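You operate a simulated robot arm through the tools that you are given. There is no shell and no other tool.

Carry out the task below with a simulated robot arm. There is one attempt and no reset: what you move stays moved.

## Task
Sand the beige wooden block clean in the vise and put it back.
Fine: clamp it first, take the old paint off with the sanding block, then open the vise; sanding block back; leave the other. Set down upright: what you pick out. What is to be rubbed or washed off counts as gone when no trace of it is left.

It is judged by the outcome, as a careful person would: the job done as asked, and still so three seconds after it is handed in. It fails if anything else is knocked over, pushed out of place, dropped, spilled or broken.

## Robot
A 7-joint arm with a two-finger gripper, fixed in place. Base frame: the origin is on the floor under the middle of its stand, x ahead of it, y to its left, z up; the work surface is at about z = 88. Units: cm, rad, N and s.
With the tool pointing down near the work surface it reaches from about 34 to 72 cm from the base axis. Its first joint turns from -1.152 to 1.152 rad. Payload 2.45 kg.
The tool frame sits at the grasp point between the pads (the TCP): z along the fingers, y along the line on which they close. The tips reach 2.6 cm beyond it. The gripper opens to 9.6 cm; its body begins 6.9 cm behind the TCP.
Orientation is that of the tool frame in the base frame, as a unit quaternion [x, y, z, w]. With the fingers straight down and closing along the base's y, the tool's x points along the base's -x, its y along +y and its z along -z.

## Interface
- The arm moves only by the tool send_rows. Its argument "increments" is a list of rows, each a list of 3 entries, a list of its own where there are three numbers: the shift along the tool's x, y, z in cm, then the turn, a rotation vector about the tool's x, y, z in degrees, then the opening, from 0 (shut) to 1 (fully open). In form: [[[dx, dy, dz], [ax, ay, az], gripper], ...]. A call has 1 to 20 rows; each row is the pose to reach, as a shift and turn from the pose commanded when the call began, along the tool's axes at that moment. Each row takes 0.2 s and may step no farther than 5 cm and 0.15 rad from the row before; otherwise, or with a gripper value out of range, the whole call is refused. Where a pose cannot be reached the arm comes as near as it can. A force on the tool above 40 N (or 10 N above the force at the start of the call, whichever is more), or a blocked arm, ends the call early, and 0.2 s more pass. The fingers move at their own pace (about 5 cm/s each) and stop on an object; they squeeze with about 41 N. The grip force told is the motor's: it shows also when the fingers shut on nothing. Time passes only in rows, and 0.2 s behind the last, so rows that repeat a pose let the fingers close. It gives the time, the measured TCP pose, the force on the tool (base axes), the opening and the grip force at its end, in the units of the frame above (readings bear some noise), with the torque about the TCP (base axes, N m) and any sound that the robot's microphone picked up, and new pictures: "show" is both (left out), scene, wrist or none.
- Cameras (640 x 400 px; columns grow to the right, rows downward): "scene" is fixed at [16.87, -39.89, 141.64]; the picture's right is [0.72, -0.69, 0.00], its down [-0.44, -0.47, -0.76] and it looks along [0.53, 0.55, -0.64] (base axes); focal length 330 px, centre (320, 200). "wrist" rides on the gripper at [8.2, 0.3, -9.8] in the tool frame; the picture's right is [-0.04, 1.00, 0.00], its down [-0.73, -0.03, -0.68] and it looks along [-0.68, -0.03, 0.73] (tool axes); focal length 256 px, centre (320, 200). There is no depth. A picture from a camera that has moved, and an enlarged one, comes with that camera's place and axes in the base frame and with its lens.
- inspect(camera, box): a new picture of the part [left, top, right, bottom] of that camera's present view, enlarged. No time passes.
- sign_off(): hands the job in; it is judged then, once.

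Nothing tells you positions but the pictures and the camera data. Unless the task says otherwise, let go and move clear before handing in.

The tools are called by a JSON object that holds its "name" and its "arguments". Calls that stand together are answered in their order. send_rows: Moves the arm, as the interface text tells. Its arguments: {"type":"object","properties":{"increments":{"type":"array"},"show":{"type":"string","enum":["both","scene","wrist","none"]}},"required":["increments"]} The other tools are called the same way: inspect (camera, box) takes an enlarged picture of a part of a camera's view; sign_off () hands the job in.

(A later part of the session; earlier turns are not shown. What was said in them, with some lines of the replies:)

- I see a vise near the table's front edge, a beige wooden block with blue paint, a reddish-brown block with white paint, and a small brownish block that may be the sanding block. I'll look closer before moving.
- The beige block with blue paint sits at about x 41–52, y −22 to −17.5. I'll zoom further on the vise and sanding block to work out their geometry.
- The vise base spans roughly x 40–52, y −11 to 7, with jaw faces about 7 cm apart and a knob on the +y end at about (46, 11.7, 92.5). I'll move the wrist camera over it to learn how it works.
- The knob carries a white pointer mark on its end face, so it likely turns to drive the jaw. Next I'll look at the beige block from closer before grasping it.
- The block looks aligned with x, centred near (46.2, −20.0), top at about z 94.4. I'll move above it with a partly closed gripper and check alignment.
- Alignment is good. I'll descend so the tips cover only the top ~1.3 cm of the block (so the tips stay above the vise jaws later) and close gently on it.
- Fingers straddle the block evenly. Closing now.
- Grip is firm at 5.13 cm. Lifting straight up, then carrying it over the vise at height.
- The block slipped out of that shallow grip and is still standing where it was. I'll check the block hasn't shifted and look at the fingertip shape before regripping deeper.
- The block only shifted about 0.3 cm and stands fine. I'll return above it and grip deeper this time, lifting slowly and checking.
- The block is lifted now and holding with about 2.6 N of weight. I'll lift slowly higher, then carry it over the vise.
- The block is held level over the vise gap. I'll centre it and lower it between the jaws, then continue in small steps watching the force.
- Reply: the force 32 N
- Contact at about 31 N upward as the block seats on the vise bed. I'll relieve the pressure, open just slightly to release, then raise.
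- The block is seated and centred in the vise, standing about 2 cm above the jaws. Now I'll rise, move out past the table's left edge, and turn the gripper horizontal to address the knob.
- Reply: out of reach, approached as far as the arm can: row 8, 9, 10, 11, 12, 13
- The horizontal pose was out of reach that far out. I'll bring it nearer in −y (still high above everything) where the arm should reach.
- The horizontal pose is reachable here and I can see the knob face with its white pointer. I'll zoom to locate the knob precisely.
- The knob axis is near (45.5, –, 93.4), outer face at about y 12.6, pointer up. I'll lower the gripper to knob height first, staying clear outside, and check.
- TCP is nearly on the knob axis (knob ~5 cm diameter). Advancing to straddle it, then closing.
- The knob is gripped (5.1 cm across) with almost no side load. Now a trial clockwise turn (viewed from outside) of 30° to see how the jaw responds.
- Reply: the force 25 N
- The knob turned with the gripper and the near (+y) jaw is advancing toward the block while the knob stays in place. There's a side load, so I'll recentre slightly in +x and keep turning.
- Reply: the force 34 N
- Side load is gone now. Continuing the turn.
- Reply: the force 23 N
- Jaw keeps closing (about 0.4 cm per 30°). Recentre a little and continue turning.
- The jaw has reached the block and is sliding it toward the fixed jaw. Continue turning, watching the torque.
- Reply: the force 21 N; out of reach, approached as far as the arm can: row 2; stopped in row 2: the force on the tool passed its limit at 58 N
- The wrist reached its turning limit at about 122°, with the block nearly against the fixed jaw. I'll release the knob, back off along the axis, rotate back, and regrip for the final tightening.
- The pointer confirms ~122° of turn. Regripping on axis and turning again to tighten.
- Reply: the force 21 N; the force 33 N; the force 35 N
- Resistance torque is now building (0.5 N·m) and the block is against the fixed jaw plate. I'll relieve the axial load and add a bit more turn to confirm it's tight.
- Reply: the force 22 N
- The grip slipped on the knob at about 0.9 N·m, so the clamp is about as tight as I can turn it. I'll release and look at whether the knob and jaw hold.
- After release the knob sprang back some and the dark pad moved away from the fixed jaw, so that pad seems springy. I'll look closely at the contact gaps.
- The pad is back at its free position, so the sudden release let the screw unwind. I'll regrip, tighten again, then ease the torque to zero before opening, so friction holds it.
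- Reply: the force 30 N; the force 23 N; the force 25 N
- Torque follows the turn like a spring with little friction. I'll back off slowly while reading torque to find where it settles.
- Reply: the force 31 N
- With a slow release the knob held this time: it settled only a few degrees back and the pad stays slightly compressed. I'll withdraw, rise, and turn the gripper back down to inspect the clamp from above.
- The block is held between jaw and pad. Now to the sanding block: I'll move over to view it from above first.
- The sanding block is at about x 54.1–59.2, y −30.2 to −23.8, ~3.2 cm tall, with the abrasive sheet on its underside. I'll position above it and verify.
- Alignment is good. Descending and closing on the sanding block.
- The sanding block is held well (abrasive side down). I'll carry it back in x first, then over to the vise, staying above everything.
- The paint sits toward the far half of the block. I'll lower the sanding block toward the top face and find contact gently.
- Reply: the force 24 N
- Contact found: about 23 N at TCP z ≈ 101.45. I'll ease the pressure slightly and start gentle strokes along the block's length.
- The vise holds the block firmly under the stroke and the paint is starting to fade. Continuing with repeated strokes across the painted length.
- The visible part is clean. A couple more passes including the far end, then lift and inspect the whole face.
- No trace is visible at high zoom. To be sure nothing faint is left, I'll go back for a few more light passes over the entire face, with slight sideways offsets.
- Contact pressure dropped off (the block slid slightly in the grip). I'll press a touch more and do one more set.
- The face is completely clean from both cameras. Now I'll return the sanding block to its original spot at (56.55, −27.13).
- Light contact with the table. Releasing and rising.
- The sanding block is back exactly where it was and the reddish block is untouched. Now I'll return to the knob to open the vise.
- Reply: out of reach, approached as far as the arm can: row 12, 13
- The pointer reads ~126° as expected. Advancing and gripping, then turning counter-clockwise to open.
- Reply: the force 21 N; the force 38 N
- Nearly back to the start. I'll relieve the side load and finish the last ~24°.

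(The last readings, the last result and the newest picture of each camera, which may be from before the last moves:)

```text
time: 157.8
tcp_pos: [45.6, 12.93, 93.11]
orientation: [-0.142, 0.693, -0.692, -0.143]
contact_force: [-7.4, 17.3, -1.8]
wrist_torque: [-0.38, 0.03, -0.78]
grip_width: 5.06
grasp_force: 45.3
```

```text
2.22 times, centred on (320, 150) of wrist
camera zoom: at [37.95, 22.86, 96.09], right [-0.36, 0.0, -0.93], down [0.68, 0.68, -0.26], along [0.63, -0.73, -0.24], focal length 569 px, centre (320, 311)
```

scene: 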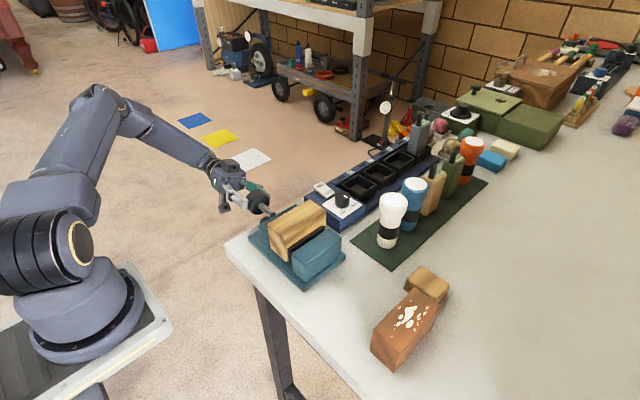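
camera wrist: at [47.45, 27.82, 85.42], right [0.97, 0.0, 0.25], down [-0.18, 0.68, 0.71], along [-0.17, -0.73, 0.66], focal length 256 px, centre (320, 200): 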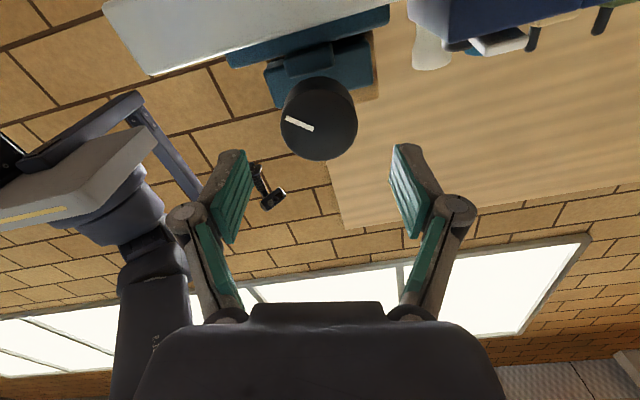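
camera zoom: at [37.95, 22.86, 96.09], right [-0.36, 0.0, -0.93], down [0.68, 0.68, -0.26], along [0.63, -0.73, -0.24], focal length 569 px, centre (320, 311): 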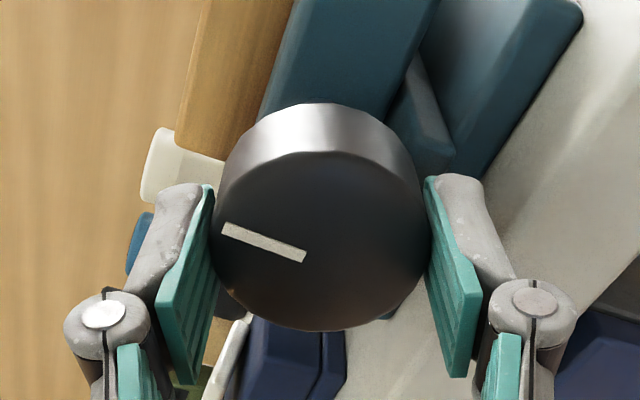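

The jaw is fully back to its starting opening with the pointer up, as found. Releasing the knob and backing out.

{"name": "send_rows", "arguments": {"increments": [[[0, 0, -0.1], [0, 0, 0], 0.0], [[0, 0, -0.1], [0, 0, 0], 0.52], [[0, 0, -0.1], [0, 0, 0], 0.56], [[0, 0, -0.1], [0, 0, 0], 0.6], [[0, 0, -0.1], [0, 0, 0], 0.7], [[0, 0, -0.1], [0, 0, 0], 0.78], [[0, 0, -1.5], [0, 0, 0], 0.8], [[0, 0, -3.5], [0, 0, 0], 0.8], [[0, 0, -5.2], [0, 0, 0], 0.8], [[0, 0, -5.2], [0, 0, 7], 0.8], [[0, 0, -5.2], [0, 0, 15], 0.8], [[0, 0, -5.2], [0, 0, 23.3], 0.8], [[0, 0, -5.2], [0, 0, 23.3], 0.8]], "show": "both"}}

{"name": "inspect", "arguments": {"camera": "scene", "box": [236, 184, 356, 294]}}

```text
time: 160.6
tcp_pos: [45.76, 18.07, 93.17]
orientation: [0.001, 0.707, -0.707, 0.003]
contact_force: [-0.4, 0.2, 0.4]
wrist_torque: [0.0, 0.01, -0.02]
grip_width: 7.67
grasp_force: 0.0
camera wrist: at [37.47, 27.93, 92.84], right [0.04, 0.0, -1.0], down [0.73, 0.68, 0.03], along [0.68, -0.73, 0.03], focal length 256 px, centre (320, 200)
```

scene: 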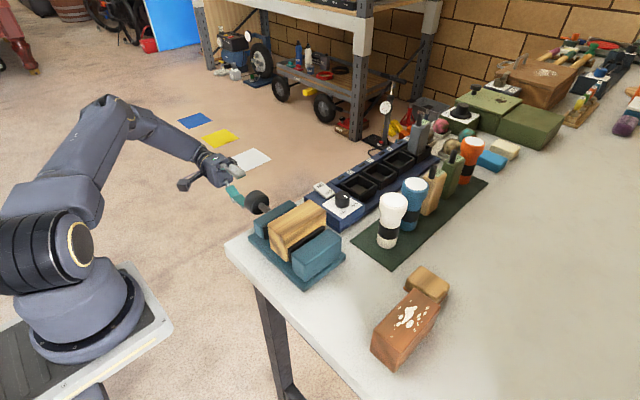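
wrist: 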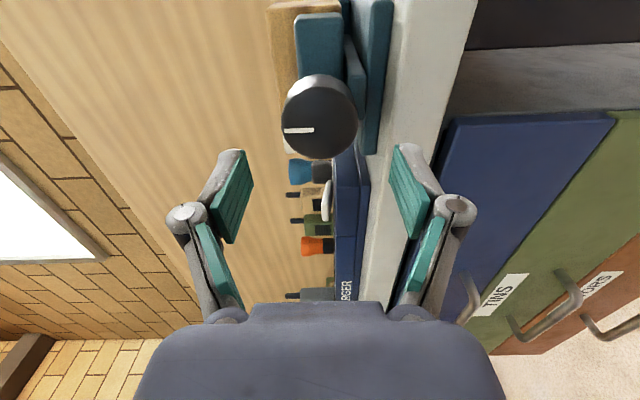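

```text
3.64 times, centred on (296, 239) of scene
camera zoom: at [16.87, -39.89, 141.64], right [0.72, -0.69, 0.0], down [-0.44, -0.47, -0.76], along [0.53, 0.55, -0.64], focal length 1200 px, centre (407, 58)
```

zoom: 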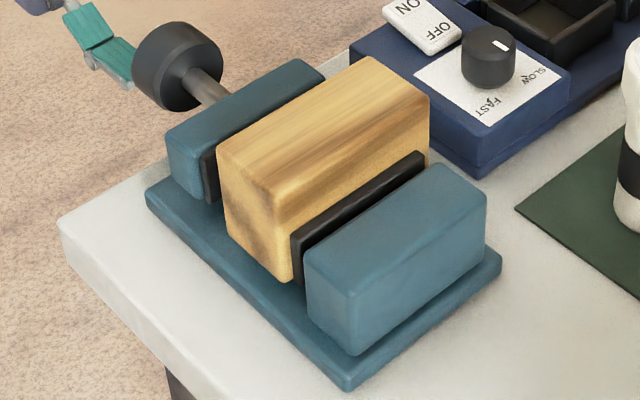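

Vise is open and back to its original state. Now rising, turning the gripper down, and moving over the block.

{"name": "send_rows", "arguments": {"increments": [[[0, -3, 0], [0, 0, 0], 0.8], [[0, -6, 0], [0, 0, 0], 0.8], [[0, -9, 0], [0, 0, 0], 0.8], [[0, -12, 0], [0, 0, 0], 0.8], [[0, -15, 0], [0, 0, 0], 0.8], [[0, -18, 0], [0, 0, 0], 0.8], [[0, -20, 0], [-7, 0, 0], 0.8], [[0, -20, 0], [-14, 0, 0], 0.8], [[0, -20, 0], [-21, 0, 0], 0.8], [[0, -20, 0], [-28, 0, 0], 0.8], [[0, -20, 0], [-35, 0, 0], 0.8], [[0, -20, 0], [-42, 0, 0], 0.8], [[0, -20, 0], [-49, 0, 0], 0.8], [[0, -20, 0], [-56, 0, 0], 0.8], [[0, -20, 0], [-63, 0, 0], 0.8], [[0, -20, 0], [-70, 0, 0], 0.8], [[0, -20, 0], [-77, 0, 0], 0.8], [[0, -20, 0], [-84, 0, 0], 0.8], [[0, -20, 0], [-90, 0, 0], 0.8], [[0, -20, 0], [-90, 0, 0], 0.8]], "show": "none"}}

{"name": "send_rows", "arguments": {"increments": [[[0, -3, 0], [0, 0, 0], 0.75], [[0, -6, 0], [0, 0, 0], 0.75], [[0, -10, 0], [0, 0, 0], 0.75], [[0, -14, 0], [0, 0, 0], 0.75], [[0, -18, 1], [0, 0, 0], 0.75], [[0, -21.3, 3], [0, 0, 0], 0.75], [[-0.4, -21.3, 6], [0, 0, 0], 0.75], [[-0.4, -21.3, 9], [0, 0, 0], 0.75], [[-0.4, -21.3, 9], [0, 0, 0], 0.75]], "show": "both"}}

{"name": "inspect", "arguments": {"camera": "wrist", "box": [200, 0, 440, 200]}}

```text
time: 164.8
tcp_pos: [45.74, 18.15, 113.29]
orientation: [-0.002, 1.0, 0.0, 0.002]
contact_force: [0.5, 0.0, -1.0]
wrist_torque: [0.0, 0.02, 0.0]
grip_width: 7.68
grasp_force: 0.0
```

```text
time: 166.8
tcp_pos: [46.35, -3.12, 104.24]
orientation: [0.0, 1.0, 0.0, 0.002]
contact_force: [0.0, -0.5, -0.6]
wrist_torque: [0.01, 0.01, 0.01]
grip_width: 7.2
grasp_force: 0.0
camera wrist: at [38.04, -2.77, 114.01], right [0.04, 1.0, 0.0], down [0.73, -0.03, 0.68], along [0.68, -0.03, -0.73], focal length 256 px, centre (320, 200)
```

scene: 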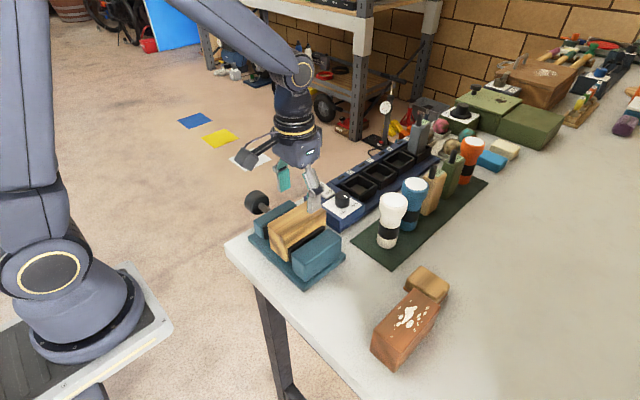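
wrist: 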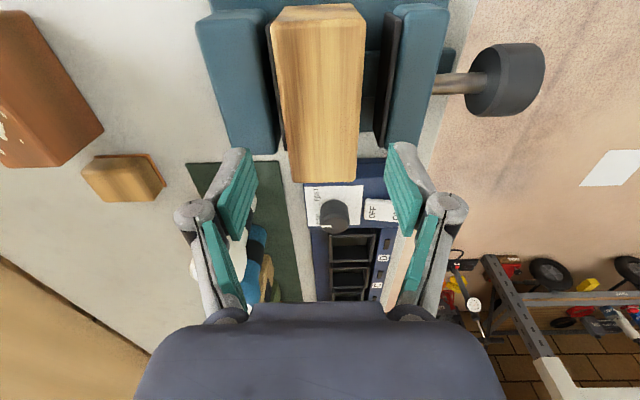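

```text
2.00 times, centred on (320, 100) of wrist
camera zoom: at [38.04, -2.77, 114.01], right [0.04, 1.0, 0.0], down [0.73, -0.03, 0.68], along [0.68, -0.03, -0.73], focal length 512 px, centre (320, 400)
```

zoom: 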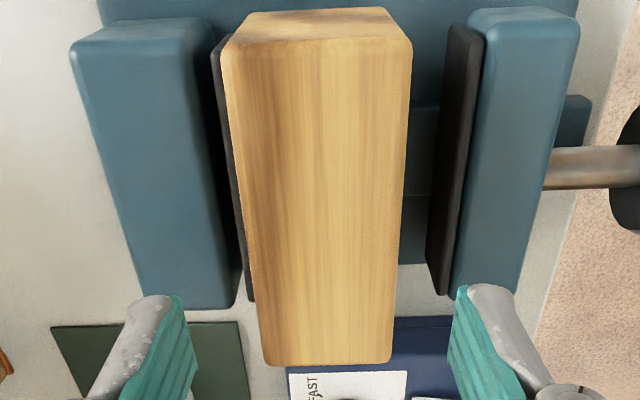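

The block stands at y ≈ −3.0 against the pad. I'll lower with the tips staying just above the jaw tops, then grip.

{"name": "send_rows", "arguments": {"increments": [[[0, 0.08, 2], [0, 0, 0], 0.75], [[0, 0.12, 4], [0, 0, 0], 0.72], [[0, 0.12, 5], [0, 0, 0], 0.7], [[0, 0.12, 5.8], [0, 0, 0], 0.7], [[0, 0.12, 6.3], [0, 0, 0], 0.7], [[0, 0.12, 6.3], [0, 0, 0], 0.7]], "show": "both"}}

{"name": "inspect", "arguments": {"camera": "scene", "box": [236, 170, 356, 280]}}

```text
time: 168.2
tcp_pos: [46.17, -3.1, 97.91]
orientation: [-0.001, 1.0, 0.0, 0.001]
contact_force: [0.7, 0.1, -0.8]
wrist_torque: [-0.02, 0.01, -0.01]
grip_width: 6.71
grasp_force: 0.0
camera wrist: at [37.94, -2.76, 107.66], right [0.04, 1.0, 0.0], down [0.73, -0.03, 0.68], along [0.68, -0.03, -0.73], focal length 256 px, centre (320, 200)
```

scene: 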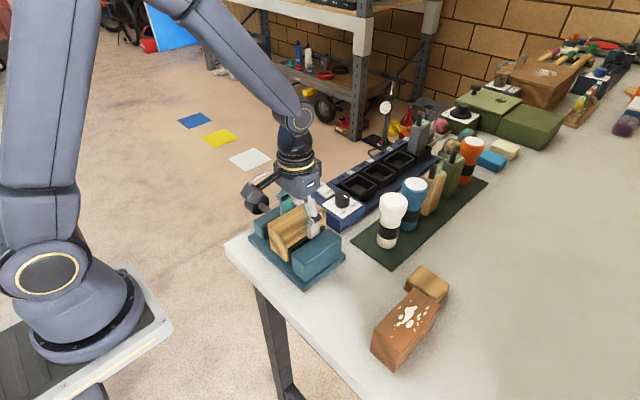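
wrist: 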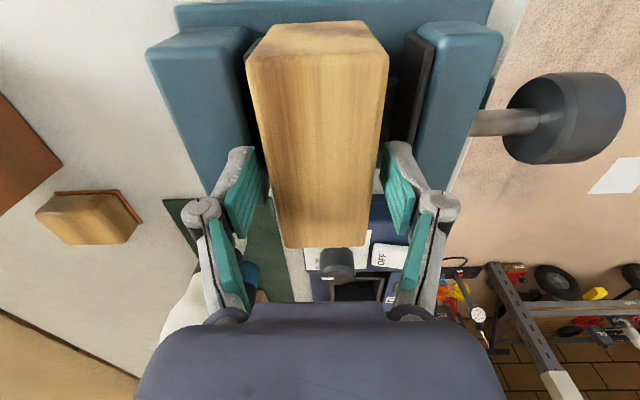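

```text
3.64 times, centred on (296, 225) of scene
camera zoom: at [16.87, -39.89, 141.64], right [0.72, -0.69, 0.0], down [-0.44, -0.47, -0.76], along [0.53, 0.55, -0.64], focal length 1200 px, centre (407, 109)
```

zoom: 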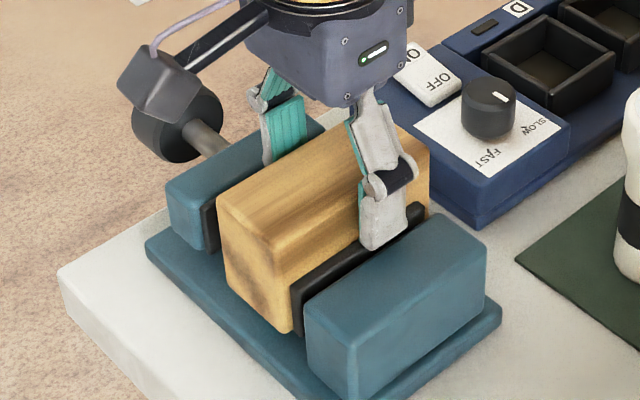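

{"name": "send_rows", "arguments": {"increments": [[[0, 0, 0], [0, 0, 0], 0.6], [[0, 0, 0], [0, 0, 0], 0.5], [[0, 0, 0], [0, 0, 0], 0.3], [[0, 0, 0], [0, 0, 0], 0.0], [[0, 0, 0], [0, 0, 0], 0.0], [[0, 0, 0], [0, 0, 0], 0.0]], "show": "none"}}

{"name": "send_rows", "arguments": {"increments": [[[0, 0.1, -0.1], [0, 0, 0], 0.0], [[0, 0.2, -0.2], [0, 0, 0], 0.0], [[0, 0.4, -0.4], [0, 0, 0], 0.0], [[0, 0.6, -0.6], [0, 0, 0], 0.0], [[0, 0.8, -0.9], [0, 0, 0], 0.0], [[0, 0.8, -1.2], [0, 0, 0], 0.0], [[0, 0.8, -1.5], [0, 0, 0], 0.0], [[0, 0.8, -1.5], [0, 0, 0], 0.0]], "show": "both"}}

{"name": "inspect", "arguments": {"camera": "scene", "box": [236, 170, 356, 280]}}

```text
time: 169.6
tcp_pos: [46.19, -3.08, 97.95]
orientation: [-0.001, 1.0, 0.0, 0.002]
contact_force: [-1.4, 5.5, 5.5]
wrist_torque: [0.31, 0.11, -0.06]
grip_width: 5.16
grasp_force: 40.9
```

```text
time: 171.4
tcp_pos: [46.19, -2.31, 99.44]
orientation: [-0.001, 1.0, 0.0, 0.002]
contact_force: [-0.4, 0.1, -2.3]
wrist_torque: [0.0, -0.03, 0.01]
grip_width: 5.15
grasp_force: 41.1
camera wrist: at [37.94, -1.9, 109.29], right [0.04, 1.0, 0.0], down [0.73, -0.03, 0.68], along [0.68, -0.03, -0.73], focal length 256 px, centre (320, 200)
```

scene: 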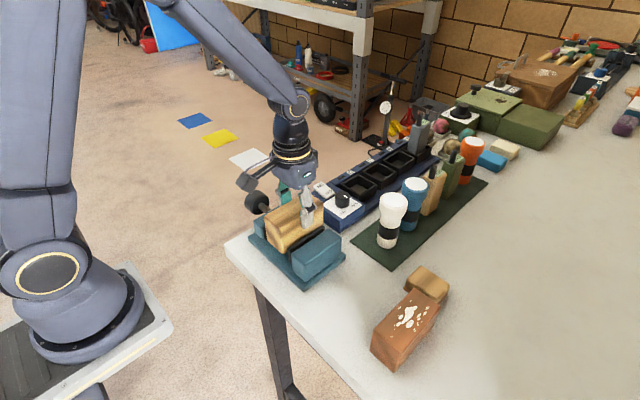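
wrist: 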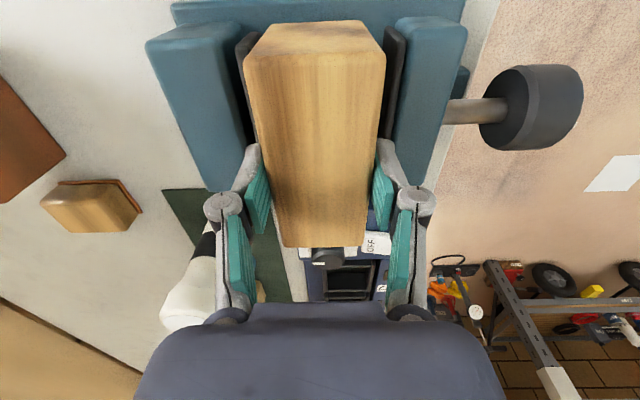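

```text
3.64 times, centred on (296, 225) of scene
camera zoom: at [16.88, -39.89, 141.64], right [0.72, -0.69, 0.0], down [-0.44, -0.47, -0.76], along [0.53, 0.55, -0.64], focal length 1200 px, centre (407, 109)
```

zoom: 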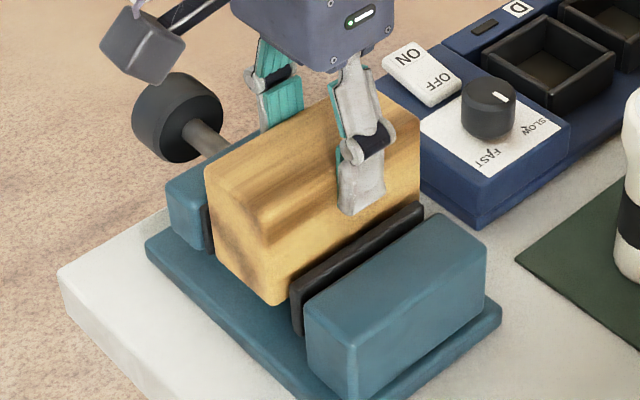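

The block is up and holding. I'll lift it clear slowly, then carry it back over its original spot.

{"name": "send_rows", "arguments": {"increments": [[[0, 0, -1], [0, 0, 0], 0.0], [[0, 0, -2], [0, 0, 0], 0.0], [[0, 0, -3], [0, 0, 0], 0.0], [[0, 0, -4], [0, 0, 0], 0.0], [[0, 0, -5.2], [0, 0, 0], 0.0], [[0, 0, -6.4], [0, 0, 0], 0.0], [[0, 0, -7.2], [0, 0, 0], 0.0], [[0, 0, -7.6], [0, 0, 0], 0.0], [[0, 0, -7.6], [0, 0, 0], 0.0]], "show": "none"}}

{"name": "send_rows", "arguments": {"increments": [[[0, -1, 0], [0, 0, 0], 0.0], [[0, -3, 0], [0, 0, 0], 0.0], [[0, -5, 0], [0, 0, 0], 0.0], [[0, -7, 0], [0, 0, 0], 0.0], [[0, -9, 0], [0, 0, 0], 0.0], [[0.1, -11, 0], [0, 0, 0], 0.0], [[0.2, -13, 0], [0, 0, 0], 0.0], [[0.35, -15, 0], [0, 0, 0], 0.0], [[0.35, -16.7, 0], [0, 0, 0], 0.0], [[0.35, -17.7, 0], [0, 0, 0], 0.0], [[0.35, -17.7, 0], [0, 0, 0], 0.0], [[0.35, -17.7, 0], [0, 0, 0], 0.0]], "show": "both"}}

```text
time: 173.4
tcp_pos: [46.1, -2.31, 107.02]
orientation: [0.0, 1.0, 0.0, 0.002]
contact_force: [0.6, 0.0, -2.2]
wrist_torque: [0.01, -0.04, 0.0]
grip_width: 5.15
grasp_force: 40.9
```

```text
time: 176.0
tcp_pos: [45.87, -19.98, 107.07]
orientation: [0.0, 1.0, 0.0, 0.001]
contact_force: [-0.4, -0.6, -2.6]
wrist_torque: [0.04, 0.0, 0.02]
grip_width: 5.14
grasp_force: 40.8
camera wrist: at [37.53, -19.66, 116.85], right [0.04, 1.0, 0.0], down [0.73, -0.03, 0.68], along [0.68, -0.03, -0.73], focal length 256 px, centre (320, 200)
```

scene: 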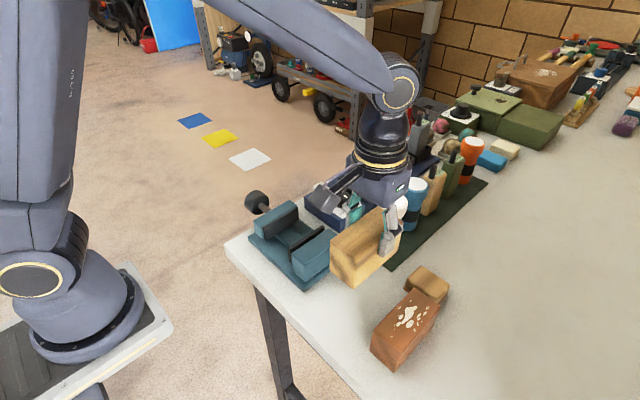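
wrist: 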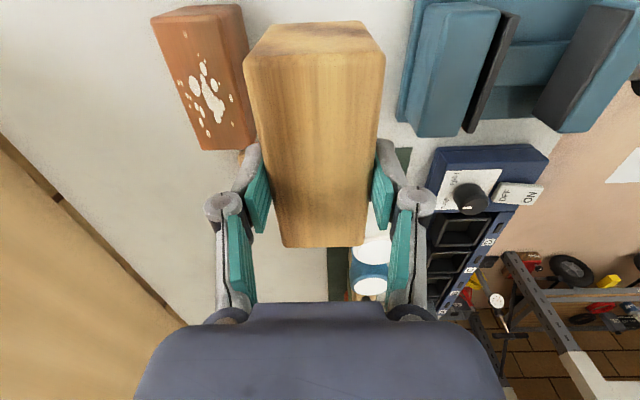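

{"name": "send_rows", "arguments": {"increments": [[[0, 0, 1.5], [0, 0, 0], 0.0], [[0, 0, 3.5], [0, 0, 0], 0.0], [[0, 0, 5.5], [0, 0, 0], 0.0], [[0, 0, 7.5], [0, 0, 0], 0.0], [[0, 0, 9.5], [0, 0, 0], 0.0], [[0, 0, 10.8], [0, 0, 0], 0.0], [[0, 0, 11.4], [0, 0, 0], 0.0], [[0, 0, 11.4], [0, 0, 0], 0.0]], "show": "none"}}

{"name": "inspect", "arguments": {"camera": "scene", "box": [320, 245, 460, 375]}}

{"name": "inspect", "arguments": {"camera": "wrist", "box": [160, 0, 480, 200]}}

```text
time: 177.8
tcp_pos: [45.89, -19.99, 95.72]
orientation: [-0.001, 1.0, -0.001, 0.0]
contact_force: [-0.1, 0.6, -2.9]
wrist_torque: [0.0, -0.01, -0.01]
grip_width: 5.15
grasp_force: 40.6
```

```text
3.08 times, centred on (390, 310) of scene
camera zoom: at [16.88, -39.89, 141.64], right [0.72, -0.69, 0.0], down [-0.44, -0.47, -0.76], along [0.53, 0.55, -0.64], focal length 1016 px, centre (105, -138)
```

zoom: 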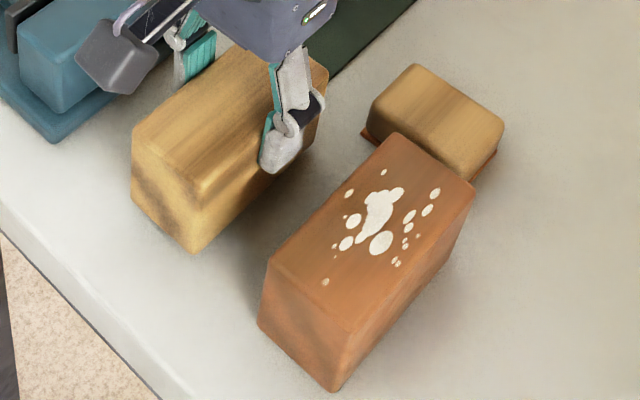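

```text
2.00 times, centred on (320, 100) of wrist
camera zoom: at [37.65, -19.57, 105.51], right [0.04, 1.0, 0.0], down [0.73, -0.03, 0.68], along [0.68, -0.03, -0.73], focal length 512 px, centre (320, 400)
```

zoom: 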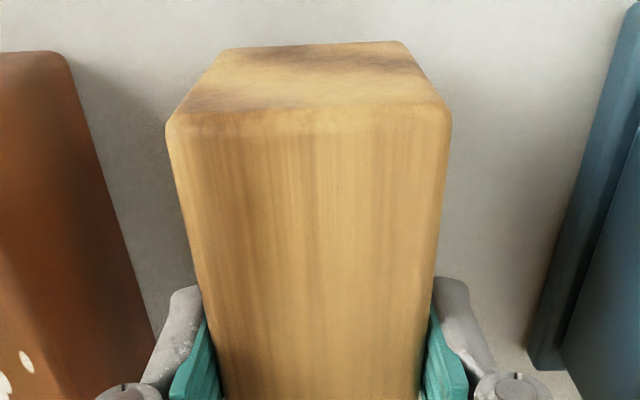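

{"name": "send_rows", "arguments": {"increments": [[[0, 0, 0.25], [0, 0, 0], 0.0], [[0, 0, 0.5], [0, 0, 0], 0.0], [[0, 0, 0.5], [0, 0, 0], 0.0]], "show": "none"}}

{"name": "send_rows", "arguments": {"increments": [[[0, 0, 0.1], [0, 0, 0], 0.0], [[0, 0, 0.2], [0, 0, 0], 0.0], [[0, 0, 0.2], [0, 0, 0], 0.0]], "show": "none"}}

```text
time: 178.6
tcp_pos: [45.84, -20.06, 95.0]
orientation: [-0.001, 1.0, 0.0, 0.002]
contact_force: [-0.6, -0.1, -1.8]
wrist_torque: [-0.02, -0.01, 0.03]
grip_width: 5.13
grasp_force: 41.0
```

```text
time: 179.4
tcp_pos: [45.91, -20.05, 94.89]
orientation: [-0.001, 1.0, -0.001, 0.002]
contact_force: [0.6, -0.3, -2.2]
wrist_torque: [0.01, 0.01, 0.0]
grip_width: 5.13
grasp_force: 41.2
```

{"name": "send_rows", "arguments": {"increments": [[[0, 0, 0.08], [0, 0, 0], 0.0], [[0, 0, 0.15], [0, 0, 0], 0.0], [[0, 0, 0.15], [0, 0, 0], 0.0]], "show": "none"}}

{"name": "inspect", "arguments": {"camera": "scene", "box": [320, 245, 460, 375]}}

```text
time: 180.2
tcp_pos: [45.97, -20.06, 94.97]
orientation: [-0.001, 1.0, 0.0, 0.002]
contact_force: [-0.9, 3.9, 20.5]
wrist_torque: [0.26, 0.82, -0.08]
grip_width: 5.15
grasp_force: 40.9
```

```text
3.08 times, centred on (390, 310) of scene
camera zoom: at [16.84, -39.87, 141.65], right [0.72, -0.69, 0.0], down [-0.44, -0.47, -0.76], along [0.53, 0.55, -0.64], focal length 1016 px, centre (105, -138)
```

zoom: 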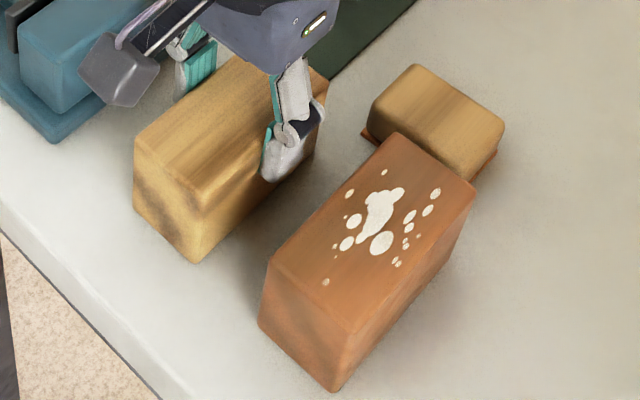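

The block is on the table at its original spot. Relieving pressure, opening gently and rising.

{"name": "send_rows", "arguments": {"increments": [[[0, 0, -0.12], [0, 0, 0], 0.0], [[0, 0, -0.12], [0, 0, 0], 0.5], [[0, 0, -0.12], [0, 0, 0], 0.57], [[0, 0, -0.12], [0, 0, 0], 0.62], [[0, 0, -0.12], [0, 0, 0], 0.7], [[0, 0, -0.12], [0, 0, 0], 0.75], [[0, 0, -1.5], [0, 0, 0], 0.75], [[0, 0, -4], [0, 0, 0], 0.75], [[0, 0, -7], [0, 0, 0], 0.75], [[0, 0, -11], [0, 0, 0], 0.8], [[0, 0, -15], [0, 0, 0], 0.9], [[0, 0, -19], [0, 0, 0], 1], [[0, 0, -19], [0, 0, 0], 1]], "show": "both"}}

{"name": "inspect", "arguments": {"camera": "scene", "box": [320, 245, 460, 375]}}

{"name": "inspect", "arguments": {"camera": "scene", "box": [220, 180, 460, 380]}}

```text
time: 183.0
tcp_pos: [45.79, -20.18, 113.93]
orientation: [-0.001, 1.0, 0.001, 0.002]
contact_force: [0.0, -0.4, -0.5]
wrist_torque: [0.0, 0.0, -0.02]
grip_width: 9.61
grasp_force: 0.1
camera wrist: at [37.55, -19.73, 123.76], right [0.04, 1.0, 0.0], down [0.73, -0.03, 0.68], along [0.68, -0.03, -0.73], focal length 256 px, centre (320, 200)
```

scene: 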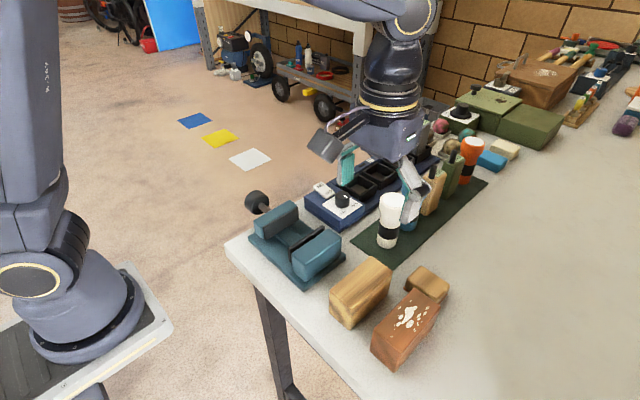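
wrist: 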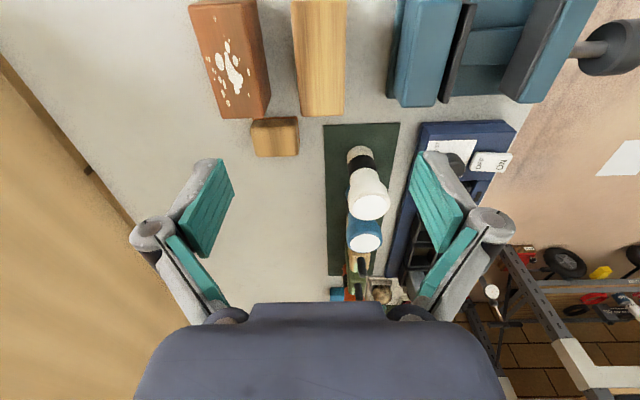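

```text
3.08 times, centred on (390, 310) of scene
camera zoom: at [16.87, -39.89, 141.64], right [0.72, -0.69, 0.0], down [-0.44, -0.47, -0.76], along [0.53, 0.55, -0.64], focal length 1016 px, centre (105, -138)
```

zoom: 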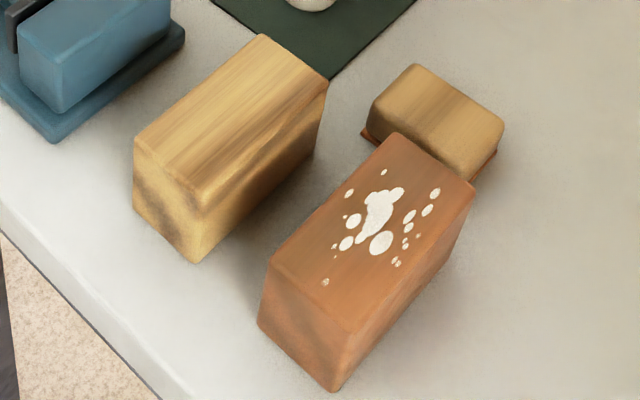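

```text
2.00 times, centred on (340, 280) of scene
camera zoom: at [16.87, -39.89, 141.64], right [0.72, -0.69, 0.0], down [-0.44, -0.47, -0.76], along [0.53, 0.55, -0.64], focal length 660 px, centre (280, 40)
```

zoom: 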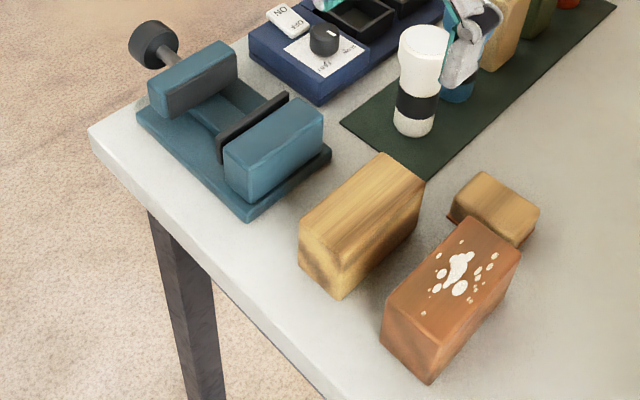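

Everything matches the original layout. One last close check for any trace of paint and that neighbours are undisturbed.

{"name": "inspect", "arguments": {"camera": "scene", "box": [325, 250, 400, 335]}}

{"name": "inspect", "arguments": {"camera": "wrist", "box": [180, 0, 400, 170]}}

```text
4.71 times, centred on (362, 292) of scene
camera zoom: at [16.87, -39.89, 141.64], right [0.72, -0.69, 0.0], down [-0.44, -0.47, -0.76], along [0.53, 0.55, -0.64], focal length 1553 px, centre (120, -235)
```

zoom: 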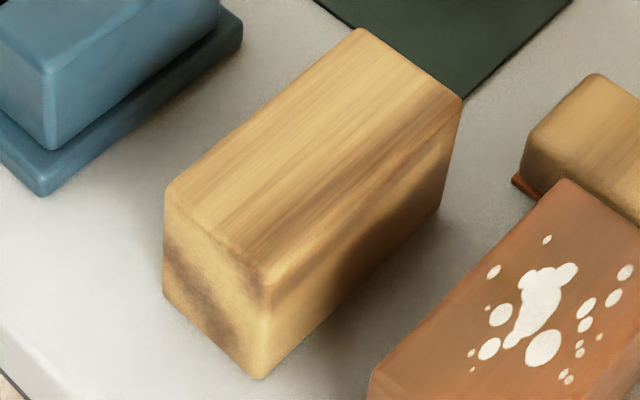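

```text
2.35 times, centred on (290, 85) of wrist
camera zoom: at [37.55, -19.73, 123.76], right [0.04, 1.0, 0.0], down [0.73, -0.03, 0.68], along [0.68, -0.03, -0.73], focal length 602 px, centre (391, 471)
```

zoom: 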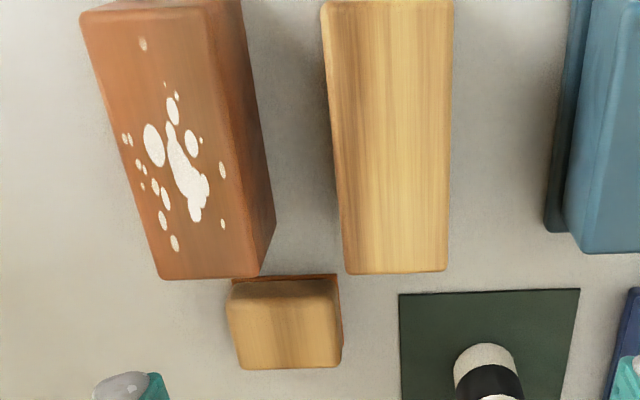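

The beige block's top face shows no paint in either camera. It stands upright back in its place, with the sanding block back, the reddish block untouched and the vise open. I'll move the arm clear and hand in.

{"name": "send_rows", "arguments": {"increments": [[[2, 1.5, -2], [0, 0, 0], 1], [[4.5, 3.5, -4], [0, 0, 0], 1], [[7, 5.5, -6], [0, 0, 0], 1], [[9.3, 7.5, -7.3], [0, 0, 0], 1], [[9.3, 7.5, -7.3], [0, 0, 0], 1]], "show": "scene"}}

{"name": "sign_off", "arguments": {}}

```text
time: 184.2
tcp_pos: [36.59, -12.39, 121.15]
orientation: [0.001, 1.0, 0.0, 0.0]
contact_force: [0.0, -0.6, 0.2]
wrist_torque: [0.02, 0.0, -0.04]
grip_width: 9.59
grasp_force: 0.1
```

scene: 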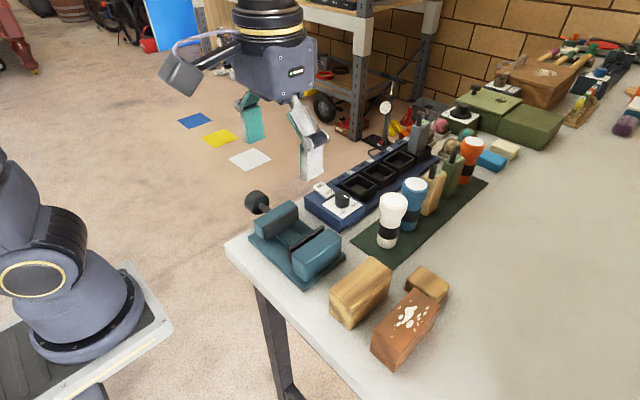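

```text
The job is handed in.
```

The beige block is sanded clean and back upright in its original spot, and I've handed the job in. No trace of the blue paint shows in either camera. I never had a view of the block's rear face, but the paint I could see was only on top.

- **Clamping:** The vise screw springs back when released, so the clamp held more lightly than I tightened it. The block still did not move while I sanded it.
- **One slip:** On my first try at lifting the block it slipped out of the grip, but it stayed upright and shifted only about 0.3 cm. I corrected for that when putting it back.
- **Vise:** It is open again, with the jaw and knob back where I found them.
- **Other items:** The sanding block is back in its place, and the reddish block and everything else on the table look undisturbed.
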